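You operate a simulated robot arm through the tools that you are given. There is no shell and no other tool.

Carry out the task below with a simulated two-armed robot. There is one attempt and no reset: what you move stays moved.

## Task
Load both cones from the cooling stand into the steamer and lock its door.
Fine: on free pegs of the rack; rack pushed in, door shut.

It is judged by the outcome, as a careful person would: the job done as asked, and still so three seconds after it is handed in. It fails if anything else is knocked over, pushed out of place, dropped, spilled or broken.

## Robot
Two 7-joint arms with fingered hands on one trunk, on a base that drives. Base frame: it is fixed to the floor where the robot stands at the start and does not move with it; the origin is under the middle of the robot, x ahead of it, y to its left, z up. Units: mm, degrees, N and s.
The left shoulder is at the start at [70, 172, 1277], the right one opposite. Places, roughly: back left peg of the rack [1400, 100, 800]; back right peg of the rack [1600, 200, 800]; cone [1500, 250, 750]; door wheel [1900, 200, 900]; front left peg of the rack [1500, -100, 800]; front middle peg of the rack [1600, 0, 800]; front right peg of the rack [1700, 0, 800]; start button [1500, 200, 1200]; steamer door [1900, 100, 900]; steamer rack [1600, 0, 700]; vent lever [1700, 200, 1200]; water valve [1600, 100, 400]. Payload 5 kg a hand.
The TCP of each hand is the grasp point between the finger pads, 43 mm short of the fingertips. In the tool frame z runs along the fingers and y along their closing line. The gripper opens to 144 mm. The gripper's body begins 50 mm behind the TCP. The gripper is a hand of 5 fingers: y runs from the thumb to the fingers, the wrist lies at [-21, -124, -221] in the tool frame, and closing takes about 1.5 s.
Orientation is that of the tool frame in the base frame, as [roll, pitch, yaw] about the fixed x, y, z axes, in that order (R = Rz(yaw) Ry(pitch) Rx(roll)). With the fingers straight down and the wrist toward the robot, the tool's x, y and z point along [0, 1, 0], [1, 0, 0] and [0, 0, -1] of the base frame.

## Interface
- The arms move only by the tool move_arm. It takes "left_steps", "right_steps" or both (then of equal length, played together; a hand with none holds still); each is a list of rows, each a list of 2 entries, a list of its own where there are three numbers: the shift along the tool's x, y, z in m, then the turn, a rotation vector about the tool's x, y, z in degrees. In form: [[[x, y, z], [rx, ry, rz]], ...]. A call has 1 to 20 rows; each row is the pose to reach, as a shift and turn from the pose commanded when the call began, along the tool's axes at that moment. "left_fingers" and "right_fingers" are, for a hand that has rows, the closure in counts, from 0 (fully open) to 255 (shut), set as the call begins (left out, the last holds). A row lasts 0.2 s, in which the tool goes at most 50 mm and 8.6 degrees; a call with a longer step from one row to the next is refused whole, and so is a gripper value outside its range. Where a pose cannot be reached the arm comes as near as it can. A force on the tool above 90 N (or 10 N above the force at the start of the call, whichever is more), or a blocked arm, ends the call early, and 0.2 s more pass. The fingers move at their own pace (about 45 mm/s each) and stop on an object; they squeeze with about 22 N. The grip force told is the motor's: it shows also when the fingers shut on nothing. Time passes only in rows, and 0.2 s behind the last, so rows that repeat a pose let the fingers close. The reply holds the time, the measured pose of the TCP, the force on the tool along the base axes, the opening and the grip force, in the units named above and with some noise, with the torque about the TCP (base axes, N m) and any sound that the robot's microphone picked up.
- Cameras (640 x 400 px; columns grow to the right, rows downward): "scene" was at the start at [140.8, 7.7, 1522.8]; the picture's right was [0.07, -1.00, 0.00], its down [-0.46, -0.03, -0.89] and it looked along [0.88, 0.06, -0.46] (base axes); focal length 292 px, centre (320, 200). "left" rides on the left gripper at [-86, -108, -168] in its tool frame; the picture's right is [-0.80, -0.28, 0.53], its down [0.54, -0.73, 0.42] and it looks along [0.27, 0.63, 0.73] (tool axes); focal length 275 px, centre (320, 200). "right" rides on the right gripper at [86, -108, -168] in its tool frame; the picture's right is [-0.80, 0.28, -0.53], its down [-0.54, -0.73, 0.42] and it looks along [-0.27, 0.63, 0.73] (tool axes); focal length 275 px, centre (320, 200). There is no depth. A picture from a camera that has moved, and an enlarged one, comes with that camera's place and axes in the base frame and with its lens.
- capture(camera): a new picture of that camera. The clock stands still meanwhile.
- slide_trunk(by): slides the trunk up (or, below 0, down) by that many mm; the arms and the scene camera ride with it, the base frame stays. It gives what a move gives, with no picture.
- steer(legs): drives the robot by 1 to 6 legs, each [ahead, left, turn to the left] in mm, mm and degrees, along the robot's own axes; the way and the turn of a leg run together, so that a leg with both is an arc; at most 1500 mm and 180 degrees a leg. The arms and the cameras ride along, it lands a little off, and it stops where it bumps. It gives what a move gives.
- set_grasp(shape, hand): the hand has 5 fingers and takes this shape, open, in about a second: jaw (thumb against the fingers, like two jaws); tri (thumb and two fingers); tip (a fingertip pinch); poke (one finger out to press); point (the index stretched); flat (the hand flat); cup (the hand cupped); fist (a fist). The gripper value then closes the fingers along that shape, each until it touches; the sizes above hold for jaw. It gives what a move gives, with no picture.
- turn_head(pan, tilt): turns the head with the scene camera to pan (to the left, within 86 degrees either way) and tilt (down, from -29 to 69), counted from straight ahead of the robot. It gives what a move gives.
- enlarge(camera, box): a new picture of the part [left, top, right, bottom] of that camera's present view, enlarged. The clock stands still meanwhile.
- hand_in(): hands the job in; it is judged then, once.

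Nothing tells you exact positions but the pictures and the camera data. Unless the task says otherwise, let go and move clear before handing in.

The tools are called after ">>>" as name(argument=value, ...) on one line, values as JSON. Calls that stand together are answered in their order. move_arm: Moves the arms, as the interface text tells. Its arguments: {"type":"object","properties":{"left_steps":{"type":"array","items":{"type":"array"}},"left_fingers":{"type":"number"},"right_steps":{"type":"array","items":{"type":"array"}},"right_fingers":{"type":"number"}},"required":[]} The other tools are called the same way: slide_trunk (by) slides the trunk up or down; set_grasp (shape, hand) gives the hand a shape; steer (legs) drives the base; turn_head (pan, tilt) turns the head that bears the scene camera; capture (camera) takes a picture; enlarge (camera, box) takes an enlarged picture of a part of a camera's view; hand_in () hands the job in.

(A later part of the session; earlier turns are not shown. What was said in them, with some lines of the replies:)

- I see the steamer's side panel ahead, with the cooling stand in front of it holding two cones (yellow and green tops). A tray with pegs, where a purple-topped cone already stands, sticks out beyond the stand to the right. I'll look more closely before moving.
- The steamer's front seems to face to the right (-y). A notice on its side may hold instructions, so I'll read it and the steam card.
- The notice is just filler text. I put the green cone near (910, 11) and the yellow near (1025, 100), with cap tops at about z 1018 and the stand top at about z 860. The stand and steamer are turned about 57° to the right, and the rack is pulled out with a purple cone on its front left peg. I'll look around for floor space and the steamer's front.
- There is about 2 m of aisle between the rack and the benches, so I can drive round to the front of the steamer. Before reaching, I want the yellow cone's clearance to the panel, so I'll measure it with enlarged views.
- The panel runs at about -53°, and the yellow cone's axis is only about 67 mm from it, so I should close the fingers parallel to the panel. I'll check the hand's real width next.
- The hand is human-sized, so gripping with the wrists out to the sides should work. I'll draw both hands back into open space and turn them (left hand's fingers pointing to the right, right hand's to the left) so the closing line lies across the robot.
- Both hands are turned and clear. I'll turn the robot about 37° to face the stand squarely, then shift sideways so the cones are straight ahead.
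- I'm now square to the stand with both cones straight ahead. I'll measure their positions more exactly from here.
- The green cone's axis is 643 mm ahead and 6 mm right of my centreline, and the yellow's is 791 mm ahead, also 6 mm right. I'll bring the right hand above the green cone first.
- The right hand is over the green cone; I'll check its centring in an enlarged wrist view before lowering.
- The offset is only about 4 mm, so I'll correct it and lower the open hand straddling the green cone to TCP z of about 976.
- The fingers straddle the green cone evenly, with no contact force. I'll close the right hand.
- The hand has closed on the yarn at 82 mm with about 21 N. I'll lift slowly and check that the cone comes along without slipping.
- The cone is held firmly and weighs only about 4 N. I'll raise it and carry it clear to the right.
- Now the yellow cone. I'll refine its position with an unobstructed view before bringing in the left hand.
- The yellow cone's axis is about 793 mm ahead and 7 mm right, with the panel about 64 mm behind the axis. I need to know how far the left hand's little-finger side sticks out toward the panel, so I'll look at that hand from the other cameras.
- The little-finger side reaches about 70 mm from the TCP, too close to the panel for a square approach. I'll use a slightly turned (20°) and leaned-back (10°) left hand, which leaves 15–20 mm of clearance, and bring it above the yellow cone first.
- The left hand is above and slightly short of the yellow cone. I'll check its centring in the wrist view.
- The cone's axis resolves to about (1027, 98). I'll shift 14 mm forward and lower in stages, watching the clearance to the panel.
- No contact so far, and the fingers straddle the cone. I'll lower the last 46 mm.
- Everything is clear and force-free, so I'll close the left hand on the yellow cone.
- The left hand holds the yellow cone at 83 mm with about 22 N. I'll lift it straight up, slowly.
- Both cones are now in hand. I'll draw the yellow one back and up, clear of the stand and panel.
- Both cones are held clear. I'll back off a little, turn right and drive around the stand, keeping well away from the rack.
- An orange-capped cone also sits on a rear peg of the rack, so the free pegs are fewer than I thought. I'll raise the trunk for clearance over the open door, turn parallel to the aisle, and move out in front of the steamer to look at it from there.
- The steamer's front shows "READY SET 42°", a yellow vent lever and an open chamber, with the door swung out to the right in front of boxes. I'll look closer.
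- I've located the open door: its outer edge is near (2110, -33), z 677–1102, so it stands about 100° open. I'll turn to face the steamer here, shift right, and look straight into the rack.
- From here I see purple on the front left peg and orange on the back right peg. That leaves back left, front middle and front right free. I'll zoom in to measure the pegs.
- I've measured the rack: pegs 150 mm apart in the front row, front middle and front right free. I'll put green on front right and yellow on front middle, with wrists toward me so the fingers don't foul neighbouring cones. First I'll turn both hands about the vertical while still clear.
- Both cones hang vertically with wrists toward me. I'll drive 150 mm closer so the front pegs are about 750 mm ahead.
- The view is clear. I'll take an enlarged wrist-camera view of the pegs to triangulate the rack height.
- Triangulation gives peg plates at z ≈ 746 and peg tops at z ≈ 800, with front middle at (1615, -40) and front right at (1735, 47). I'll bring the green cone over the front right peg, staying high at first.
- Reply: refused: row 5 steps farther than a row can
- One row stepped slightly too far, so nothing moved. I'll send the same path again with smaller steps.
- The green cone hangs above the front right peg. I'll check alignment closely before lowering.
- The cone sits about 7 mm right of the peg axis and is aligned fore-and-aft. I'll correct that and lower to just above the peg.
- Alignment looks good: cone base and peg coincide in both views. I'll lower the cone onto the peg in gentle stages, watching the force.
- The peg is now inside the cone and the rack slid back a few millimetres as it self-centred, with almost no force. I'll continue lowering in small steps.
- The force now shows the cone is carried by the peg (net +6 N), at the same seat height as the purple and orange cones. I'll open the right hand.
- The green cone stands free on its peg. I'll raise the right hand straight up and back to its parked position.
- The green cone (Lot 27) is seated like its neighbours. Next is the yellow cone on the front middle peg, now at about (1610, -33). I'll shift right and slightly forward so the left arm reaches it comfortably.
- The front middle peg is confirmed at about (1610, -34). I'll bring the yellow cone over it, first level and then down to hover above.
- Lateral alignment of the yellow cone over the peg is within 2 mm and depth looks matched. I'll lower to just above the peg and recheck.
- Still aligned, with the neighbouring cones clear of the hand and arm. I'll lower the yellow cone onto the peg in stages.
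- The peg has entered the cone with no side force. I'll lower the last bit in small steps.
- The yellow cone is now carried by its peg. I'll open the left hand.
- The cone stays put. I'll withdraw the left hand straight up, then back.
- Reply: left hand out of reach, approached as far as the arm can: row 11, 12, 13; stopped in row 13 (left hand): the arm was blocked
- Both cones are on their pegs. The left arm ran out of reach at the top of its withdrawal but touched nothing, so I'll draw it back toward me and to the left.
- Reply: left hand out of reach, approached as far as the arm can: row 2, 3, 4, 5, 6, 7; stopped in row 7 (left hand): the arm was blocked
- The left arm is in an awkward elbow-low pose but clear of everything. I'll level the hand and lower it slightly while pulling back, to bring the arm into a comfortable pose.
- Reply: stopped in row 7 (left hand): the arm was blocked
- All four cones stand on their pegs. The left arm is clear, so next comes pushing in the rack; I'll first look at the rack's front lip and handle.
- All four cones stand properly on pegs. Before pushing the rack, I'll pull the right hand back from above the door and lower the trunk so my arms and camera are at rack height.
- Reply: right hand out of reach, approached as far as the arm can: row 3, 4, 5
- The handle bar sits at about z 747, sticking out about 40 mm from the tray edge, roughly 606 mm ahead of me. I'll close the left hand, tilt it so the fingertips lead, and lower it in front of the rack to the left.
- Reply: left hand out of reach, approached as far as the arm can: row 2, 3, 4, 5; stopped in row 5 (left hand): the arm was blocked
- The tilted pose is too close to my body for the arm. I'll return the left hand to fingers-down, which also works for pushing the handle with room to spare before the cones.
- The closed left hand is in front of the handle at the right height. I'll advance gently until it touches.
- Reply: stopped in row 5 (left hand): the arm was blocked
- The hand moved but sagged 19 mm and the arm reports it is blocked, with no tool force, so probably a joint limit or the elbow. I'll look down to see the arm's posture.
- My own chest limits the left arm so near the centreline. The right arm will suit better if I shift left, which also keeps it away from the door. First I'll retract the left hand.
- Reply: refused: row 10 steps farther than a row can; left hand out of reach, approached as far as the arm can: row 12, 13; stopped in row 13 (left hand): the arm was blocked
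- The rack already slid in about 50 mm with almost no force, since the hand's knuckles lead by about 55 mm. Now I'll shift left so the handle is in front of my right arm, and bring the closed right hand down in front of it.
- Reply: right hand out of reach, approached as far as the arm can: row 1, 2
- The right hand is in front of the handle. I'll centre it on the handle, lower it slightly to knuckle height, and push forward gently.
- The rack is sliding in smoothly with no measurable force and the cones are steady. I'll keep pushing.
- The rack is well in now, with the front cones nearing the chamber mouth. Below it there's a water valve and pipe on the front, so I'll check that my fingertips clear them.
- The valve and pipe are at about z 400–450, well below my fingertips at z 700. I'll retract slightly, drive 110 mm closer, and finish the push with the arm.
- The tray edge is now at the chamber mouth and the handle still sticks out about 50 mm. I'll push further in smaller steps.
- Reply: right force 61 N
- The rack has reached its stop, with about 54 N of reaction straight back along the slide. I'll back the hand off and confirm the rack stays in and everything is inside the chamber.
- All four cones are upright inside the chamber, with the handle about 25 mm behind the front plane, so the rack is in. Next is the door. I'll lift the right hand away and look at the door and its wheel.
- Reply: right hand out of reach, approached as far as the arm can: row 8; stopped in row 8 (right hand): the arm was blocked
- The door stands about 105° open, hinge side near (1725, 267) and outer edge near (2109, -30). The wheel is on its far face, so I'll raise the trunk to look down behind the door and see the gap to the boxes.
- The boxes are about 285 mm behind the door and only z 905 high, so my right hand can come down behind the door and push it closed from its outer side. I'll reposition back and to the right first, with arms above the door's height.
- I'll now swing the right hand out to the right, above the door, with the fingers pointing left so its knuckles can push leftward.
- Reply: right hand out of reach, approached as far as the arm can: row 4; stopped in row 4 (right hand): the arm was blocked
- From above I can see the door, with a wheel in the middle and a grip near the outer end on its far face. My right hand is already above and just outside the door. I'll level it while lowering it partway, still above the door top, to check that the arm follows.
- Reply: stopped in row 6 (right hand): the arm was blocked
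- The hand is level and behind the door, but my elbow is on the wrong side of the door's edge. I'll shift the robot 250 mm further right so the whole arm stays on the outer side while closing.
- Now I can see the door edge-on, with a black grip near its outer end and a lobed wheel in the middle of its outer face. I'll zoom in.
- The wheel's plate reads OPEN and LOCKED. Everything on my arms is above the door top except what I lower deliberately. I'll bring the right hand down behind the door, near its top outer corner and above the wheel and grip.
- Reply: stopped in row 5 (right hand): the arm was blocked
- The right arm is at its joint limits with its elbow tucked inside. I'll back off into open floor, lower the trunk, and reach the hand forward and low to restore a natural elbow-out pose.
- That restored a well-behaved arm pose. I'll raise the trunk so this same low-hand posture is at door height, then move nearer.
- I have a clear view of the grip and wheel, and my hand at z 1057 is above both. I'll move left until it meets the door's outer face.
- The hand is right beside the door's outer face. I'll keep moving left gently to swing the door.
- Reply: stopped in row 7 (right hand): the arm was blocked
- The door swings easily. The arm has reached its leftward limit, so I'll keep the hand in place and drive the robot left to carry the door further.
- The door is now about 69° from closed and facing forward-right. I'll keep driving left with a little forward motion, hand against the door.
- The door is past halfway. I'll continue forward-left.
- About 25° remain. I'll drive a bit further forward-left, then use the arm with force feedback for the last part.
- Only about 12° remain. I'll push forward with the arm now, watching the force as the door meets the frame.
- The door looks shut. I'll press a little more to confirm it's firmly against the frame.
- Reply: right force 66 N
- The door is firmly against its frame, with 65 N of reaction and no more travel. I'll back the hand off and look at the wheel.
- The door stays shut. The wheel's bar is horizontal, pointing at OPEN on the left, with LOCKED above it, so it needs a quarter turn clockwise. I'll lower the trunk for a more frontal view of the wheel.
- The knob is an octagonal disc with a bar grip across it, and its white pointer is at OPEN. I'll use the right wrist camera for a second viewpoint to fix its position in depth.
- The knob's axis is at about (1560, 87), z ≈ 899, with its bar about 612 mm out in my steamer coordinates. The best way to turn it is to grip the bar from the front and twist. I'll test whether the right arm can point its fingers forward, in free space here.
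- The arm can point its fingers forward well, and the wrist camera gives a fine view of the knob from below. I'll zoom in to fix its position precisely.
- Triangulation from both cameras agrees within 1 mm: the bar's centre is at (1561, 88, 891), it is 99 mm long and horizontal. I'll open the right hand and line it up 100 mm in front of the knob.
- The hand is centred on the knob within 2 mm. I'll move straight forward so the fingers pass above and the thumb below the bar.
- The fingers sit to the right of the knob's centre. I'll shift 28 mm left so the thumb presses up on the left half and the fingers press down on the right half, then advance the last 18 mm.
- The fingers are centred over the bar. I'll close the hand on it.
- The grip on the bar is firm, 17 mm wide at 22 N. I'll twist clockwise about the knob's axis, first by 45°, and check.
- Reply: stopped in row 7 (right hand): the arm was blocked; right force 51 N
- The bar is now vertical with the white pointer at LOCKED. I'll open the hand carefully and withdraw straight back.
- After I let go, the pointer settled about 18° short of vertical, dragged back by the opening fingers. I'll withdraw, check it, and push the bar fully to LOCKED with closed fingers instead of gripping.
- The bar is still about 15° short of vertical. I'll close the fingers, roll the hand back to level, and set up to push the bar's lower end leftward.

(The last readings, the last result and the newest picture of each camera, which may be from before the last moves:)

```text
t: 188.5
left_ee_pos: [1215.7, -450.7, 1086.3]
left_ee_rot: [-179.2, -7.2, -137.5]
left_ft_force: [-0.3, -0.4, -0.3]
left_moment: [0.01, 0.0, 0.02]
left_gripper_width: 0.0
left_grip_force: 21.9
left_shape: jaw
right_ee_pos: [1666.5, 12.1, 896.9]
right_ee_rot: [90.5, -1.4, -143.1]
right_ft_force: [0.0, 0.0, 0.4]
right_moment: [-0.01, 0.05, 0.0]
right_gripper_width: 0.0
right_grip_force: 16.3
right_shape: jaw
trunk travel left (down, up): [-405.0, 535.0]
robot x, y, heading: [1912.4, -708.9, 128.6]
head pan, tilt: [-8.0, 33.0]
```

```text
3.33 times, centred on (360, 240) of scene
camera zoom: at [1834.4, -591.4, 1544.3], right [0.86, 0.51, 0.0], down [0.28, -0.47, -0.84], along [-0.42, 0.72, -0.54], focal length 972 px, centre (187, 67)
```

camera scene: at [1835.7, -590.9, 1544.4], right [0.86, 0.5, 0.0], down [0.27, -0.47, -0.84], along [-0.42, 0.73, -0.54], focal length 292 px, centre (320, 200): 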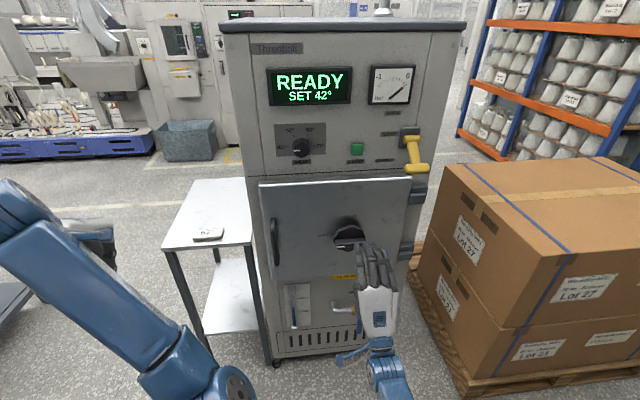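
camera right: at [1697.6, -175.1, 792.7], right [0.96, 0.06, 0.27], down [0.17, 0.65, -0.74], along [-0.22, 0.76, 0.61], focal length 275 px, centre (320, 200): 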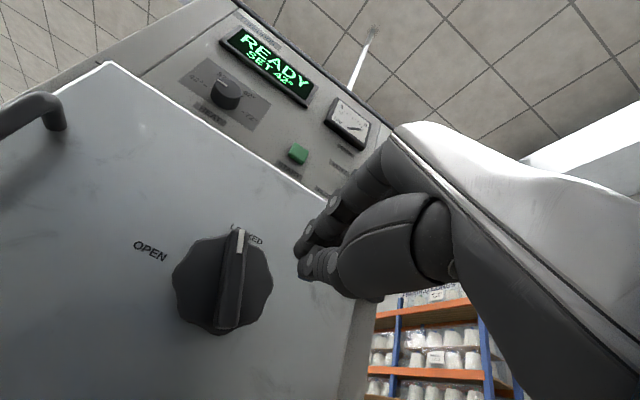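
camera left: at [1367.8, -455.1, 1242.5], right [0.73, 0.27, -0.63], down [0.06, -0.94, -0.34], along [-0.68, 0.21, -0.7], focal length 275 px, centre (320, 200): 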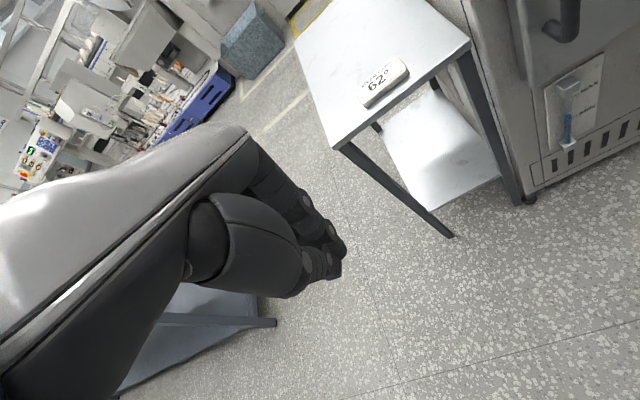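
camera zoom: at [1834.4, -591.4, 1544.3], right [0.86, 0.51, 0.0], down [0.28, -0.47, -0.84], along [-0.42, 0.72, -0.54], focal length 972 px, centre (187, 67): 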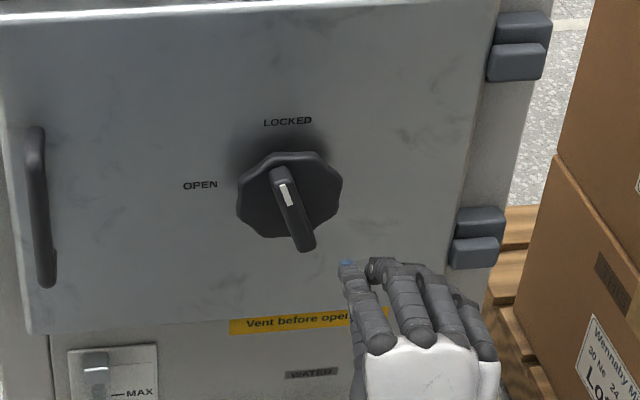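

The pointer is about 18° short. I'll move the closed fingers to the right of the bar's lower end, at bar depth.

>>> move_arm(right_steps=[[[-0.011, -0.022, 0], [0, 0, 0]], [[-0.022, -0.044, 0], [0, 0, 0]], [[-0.022, -0.044, 0.025], [0, 0, 0]], [[-0.022, -0.044, 0.05], [0, 0, 0]], [[-0.022, -0.044, 0.075], [0, 0, 0]], [[-0.022, -0.044, 0.095], [0, 0, 0]], [[-0.022, -0.044, 0.095], [0, 0, 0]]])

>>> capture(camera="right")

>>> enlarge(camera="scene", box=[290, 180, 430, 300])

```text
t: 190.1
left_ee_pos: [1216.5, -451.7, 1086.7]
left_ee_rot: [-179.2, -7.1, -137.4]
left_ft_force: [-0.4, -0.5, -0.5]
left_moment: [0.02, 0.02, -0.02]
left_gripper_width: 0.0
left_grip_force: 21.7
left_shape: jaw
right_ee_pos: [1626.3, 102.6, 853.5]
right_ee_rot: [90.5, -1.6, -143.1]
right_ft_force: [-0.7, -0.8, 0.7]
right_moment: [0.02, 0.01, 0.0]
right_gripper_width: 0.0
right_grip_force: 21.7
right_shape: jaw
trunk travel left (down, up): [-405.0, 535.0]
robot x, y, heading: [1911.9, -707.5, 128.4]
head pan, tilt: [-8.0, 33.0]
```

```text
taken
camera right: at [1658.1, -84.5, 747.8], right [0.96, 0.06, 0.27], down [0.17, 0.65, -0.74], along [-0.22, 0.76, 0.61], focal length 275 px, centre (320, 200)
```

right: 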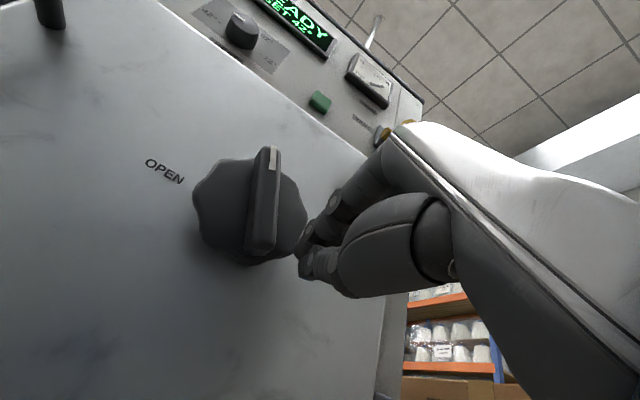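

```text
3.33 times, centred on (360, 240) of scene
camera zoom: at [1835.0, -591.9, 1544.4], right [0.86, 0.51, 0.0], down [0.28, -0.47, -0.84], along [-0.42, 0.72, -0.54], focal length 972 px, centre (187, 67)
```

zoom: 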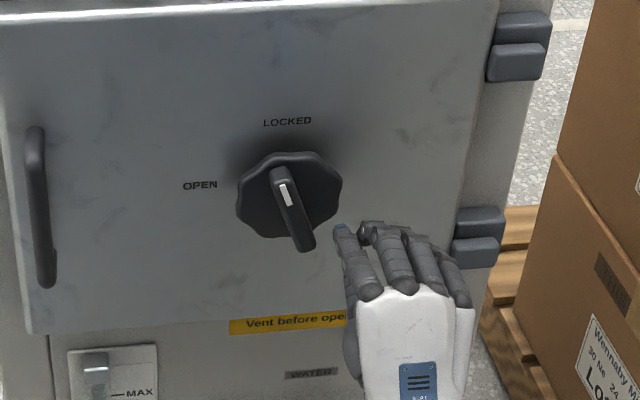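

The fingertips are just right of the bar's lower end. I'll push left in small steps.

>>> move_arm(right_steps=[[[0.006, 0, 0], [0, 0, 0]], [[0.012, 0, 0], [0, 0, 0]], [[0.018, 0, 0], [0, 0, 0]], [[0.024, 0, 0], [0, 0, 0]], [[0.03, 0, 0], [0, 0, 0]], [[0.03, 0, 0], [0, 0, 0]]])

>>> enlarge(camera="scene", box=[290, 180, 430, 300])

>>> capture(camera="right")

```text
t: 191.5
left_ee_pos: [1217.3, -451.5, 1086.4]
left_ee_rot: [-179.1, -7.3, -137.4]
left_ft_force: [-0.3, 0.0, 0.7]
left_moment: [-0.02, 0.02, -0.02]
left_gripper_width: 0.0
left_grip_force: 21.9
left_shape: jaw
right_ee_pos: [1603.3, 82.8, 854.4]
right_ee_rot: [90.5, -1.4, -143.1]
right_ft_force: [3.6, 3.4, -2.2]
right_moment: [-0.04, -0.01, -0.15]
right_gripper_width: 0.2
right_grip_force: 21.8
right_shape: jaw
trunk travel left (down, up): [-405.0, 535.0]
robot x, y, heading: [1913.0, -708.6, 128.2]
head pan, tilt: [-8.0, 33.0]
```

```text
3.33 times, centred on (360, 240) of scene
camera zoom: at [1835.1, -590.6, 1544.3], right [0.86, 0.51, 0.0], down [0.27, -0.47, -0.84], along [-0.42, 0.72, -0.55], focal length 972 px, centre (187, 67)
```

zoom: 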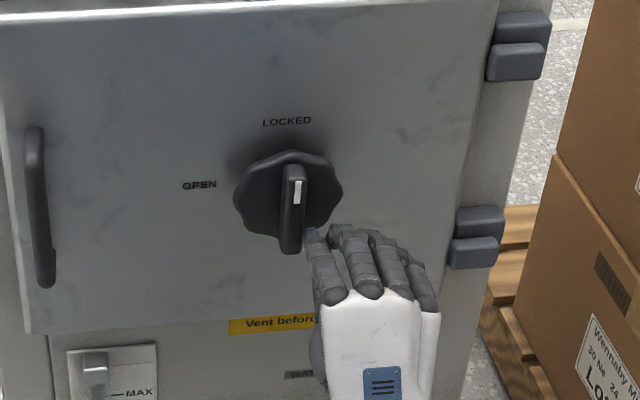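

```text
taken
camera right: at [1633.2, -105.4, 748.3], right [0.96, 0.06, 0.27], down [0.17, 0.65, -0.74], along [-0.22, 0.76, 0.61], focal length 275 px, centre (320, 200)
```

right: 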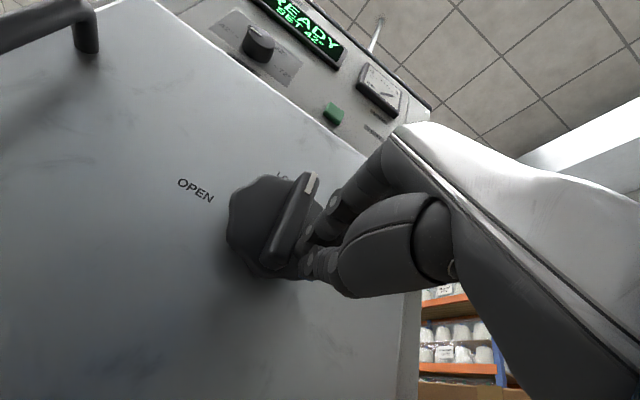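

The pointer is now vertical at LOCKED. I'll press a few millimetres more to feel whether it's at its stop.

>>> move_arm(right_steps=[[[0.002, 0, 0], [0, 0, 0]], [[0.004, 0, 0], [0, 0, 0]], [[0.004, 0, 0], [0, 0, 0]]])

>>> enlarge(camera="scene", box=[320, 190, 400, 270])

```text
t: 192.3
left_ee_pos: [1217.1, -449.8, 1086.1]
left_ee_rot: [-179.2, -7.3, -137.4]
left_ft_force: [0.8, -0.5, 0.5]
left_moment: [-0.01, -0.01, -0.01]
left_gripper_width: 0.0
left_grip_force: 22.2
left_shape: jaw
right_ee_pos: [1601.4, 82.0, 854.1]
right_ee_rot: [90.4, -1.4, -143.3]
right_ft_force: [13.6, 11.3, -0.9]
right_moment: [-0.07, 0.04, -0.55]
right_gripper_width: 0.1
right_grip_force: 21.9
right_shape: jaw
trunk travel left (down, up): [-405.0, 535.0]
robot x, y, heading: [1907.0, -708.8, 128.2]
head pan, tilt: [-8.0, 33.0]
```

```text
5.00 times, centred on (360, 230) of scene
camera zoom: at [1836.1, -589.9, 1544.3], right [0.86, 0.5, 0.0], down [0.27, -0.47, -0.84], along [-0.42, 0.72, -0.55], focal length 1458 px, centre (120, 50)
```

zoom: 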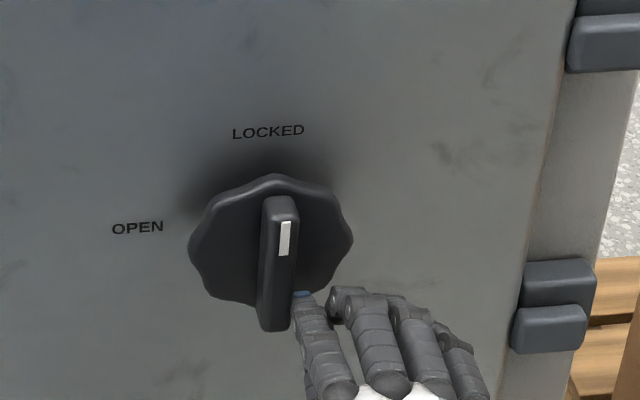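

It is against its stop, with force jumping to 18 N for 2 mm. I'll ease off to the right first so I don't drag the bar, then withdraw.

>>> move_arm(right_steps=[[[-0.01, 0, 0], [0, 0, 0]], [[-0.025, 0, 0], [0, 0, 0]], [[-0.035, 0, -0.02], [0, 0, 0]], [[-0.035, 0, -0.05], [0, 0, 0]], [[-0.035, 0, -0.08], [0, 0, 0]], [[-0.035, 0, -0.11], [0, 0, 0]], [[-0.035, 0, -0.11], [0, 0, 0]]])

>>> capture(camera="scene")

>>> enlarge(camera="scene", box=[320, 190, 400, 270])

>>> capture(camera="right")

```text
t: 193.9
left_ee_pos: [1215.9, -450.5, 1084.6]
left_ee_rot: [-179.2, -7.2, -137.4]
left_ft_force: [0.3, 0.6, 0.9]
left_moment: [-0.05, -0.01, -0.03]
left_gripper_width: 0.0
left_grip_force: 22.6
left_shape: jaw
right_ee_pos: [1694.1, 14.6, 852.0]
right_ee_rot: [90.5, -1.4, -143.1]
right_ft_force: [-0.5, 0.5, -0.2]
right_moment: [0.07, -0.01, 0.01]
right_gripper_width: 0.0
right_grip_force: 22.3
right_shape: jaw
trunk travel left (down, up): [-405.0, 535.0]
robot x, y, heading: [1913.1, -709.8, 128.4]
head pan, tilt: [-8.0, 33.0]
```

```text
taken
camera scene: at [1833.9, -590.6, 1544.2], right [0.86, 0.51, 0.0], down [0.28, -0.47, -0.84], along [-0.42, 0.72, -0.55], focal length 292 px, centre (320, 200)
```

scene: 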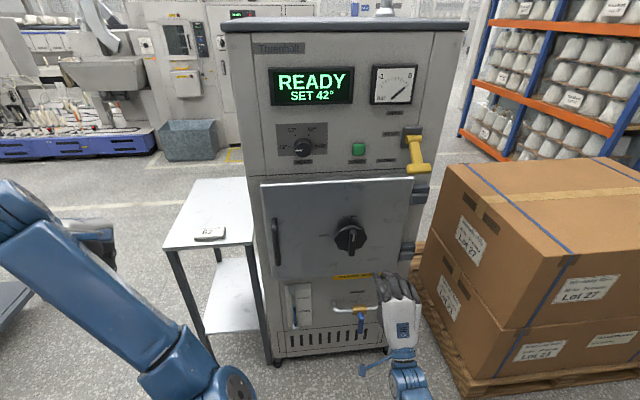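

```text
5.00 times, centred on (360, 230) of scene
camera zoom: at [1833.9, -590.6, 1544.2], right [0.86, 0.51, 0.0], down [0.28, -0.47, -0.84], along [-0.42, 0.72, -0.55], focal length 1458 px, centre (120, 50)
```

zoom: 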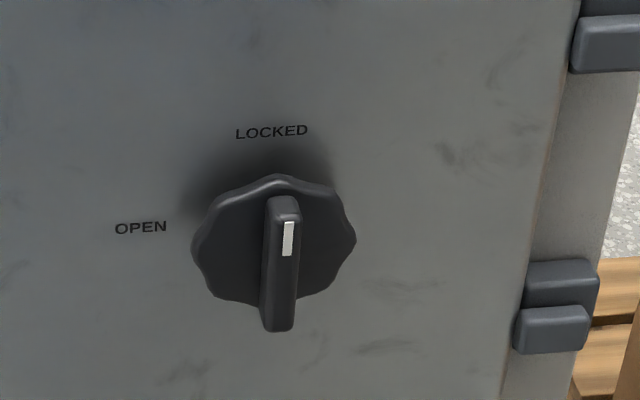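

```text
taken
camera right: at [1725.5, -174.1, 747.3], right [0.96, 0.06, 0.27], down [0.17, 0.65, -0.74], along [-0.22, 0.76, 0.61], focal length 275 px, centre (320, 200)
```

right: 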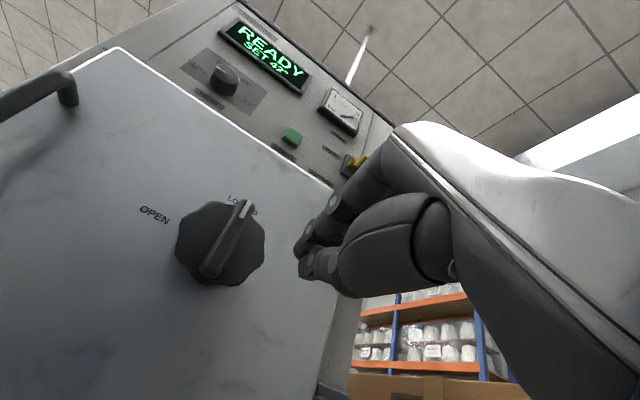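

The pointer stays at LOCKED with the hand off and the door shut. I'll back the robot away and take a final look around.

>>> steer(legs=[[-250, 0, 0]])

>>> turn_head(pan=0, tilt=28)

>>> capture(camera="scene")

>>> enlarge(camera="scene", box=[230, 130, 430, 290])

```text
t: 195.7
left_ee_pos: [1370.5, -654.8, 1085.8]
left_ee_rot: [-179.2, -7.3, -136.9]
left_ft_force: [0.2, -0.7, 0.3]
left_moment: [0.0, 0.02, 0.01]
left_gripper_width: 0.0
left_grip_force: 21.5
left_shape: jaw
right_ee_pos: [1846.0, -185.5, 852.5]
right_ee_rot: [90.5, -1.4, -142.7]
right_ft_force: [-0.1, 0.8, -0.5]
right_moment: [-0.02, 0.01, 0.0]
right_gripper_width: 0.0
right_grip_force: 22.0
right_shape: jaw
trunk travel left (down, up): [-405.0, 535.0]
robot x, y, heading: [2068.0, -905.9, 128.7]
head pan, tilt: [-8.0, 33.0]
```

```text
t: 196.4
left_ee_pos: [1371.4, -653.0, 1086.4]
left_ee_rot: [-179.2, -7.3, -136.9]
left_ft_force: [-0.2, -0.2, 0.6]
left_moment: [-0.05, 0.0, -0.02]
left_gripper_width: 0.0
left_grip_force: 21.7
left_shape: jaw
right_ee_pos: [1846.5, -185.1, 853.9]
right_ee_rot: [90.4, -1.4, -142.6]
right_ft_force: [-0.4, -1.0, 0.2]
right_moment: [0.0, -0.03, 0.03]
right_gripper_width: 0.2
right_grip_force: 22.1
right_shape: jaw
trunk travel left (down, up): [-405.0, 535.0]
robot x, y, heading: [2065.8, -905.2, 128.8]
head pan, tilt: [0.0, 28.0]
```

```text
taken
camera scene: at [1979.4, -794.6, 1552.3], right [0.78, 0.63, 0.0], down [0.29, -0.37, -0.88], along [-0.55, 0.69, -0.47], focal length 292 px, centre (320, 200)
```

scene: 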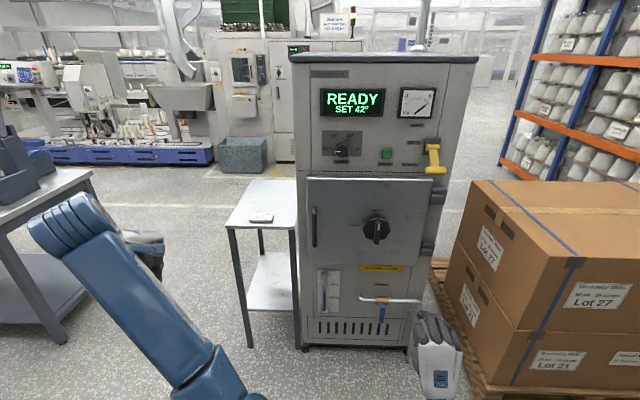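

```text
2.50 times, centred on (330, 210) of scene
camera zoom: at [1979.4, -794.6, 1552.3], right [0.78, 0.63, 0.0], down [0.29, -0.37, -0.88], along [-0.55, 0.69, -0.47], focal length 729 px, centre (295, 175)
```

zoom: 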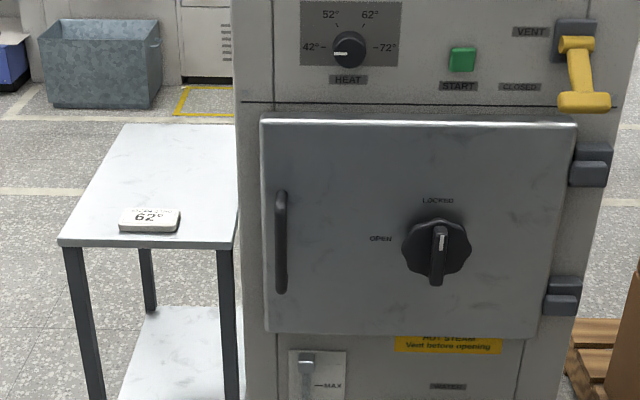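

The door is shut, the pointer is at LOCKED and the cooling stand holds only its card. The controls, valve, vent lever and boxes are as they were. Both hands are empty and clear, so I'm handing in.

>>> hand_in()

```text
The job is handed in.
```

Both cones from the cooling stand are in the steamer, and its door is shut and locked. I couldn't see inside once the door closed, but all four cones stood upright when I last had a view, with the rack pushed in.

- **Cones:** the green-capped cone is on the front right peg and the yellow-capped one on the front middle peg. They joined the purple and orange cones that were already there.
- **Rack:** I pushed it in by its handle until it met its stop.
- **Door:** I swung it shut and pressed it firmly against the frame.
- **Lock:** my first turn of the door wheel slipped back about 18° when I let go. I pushed it round again to its stop, and the pointer stayed on LOCKED.

I left the other controls alone: the heat dial is still at 42°, although the card on the stand says 62°. Nothing else appeared knocked or moved when I last looked. The robot is backed away with both hands empty.
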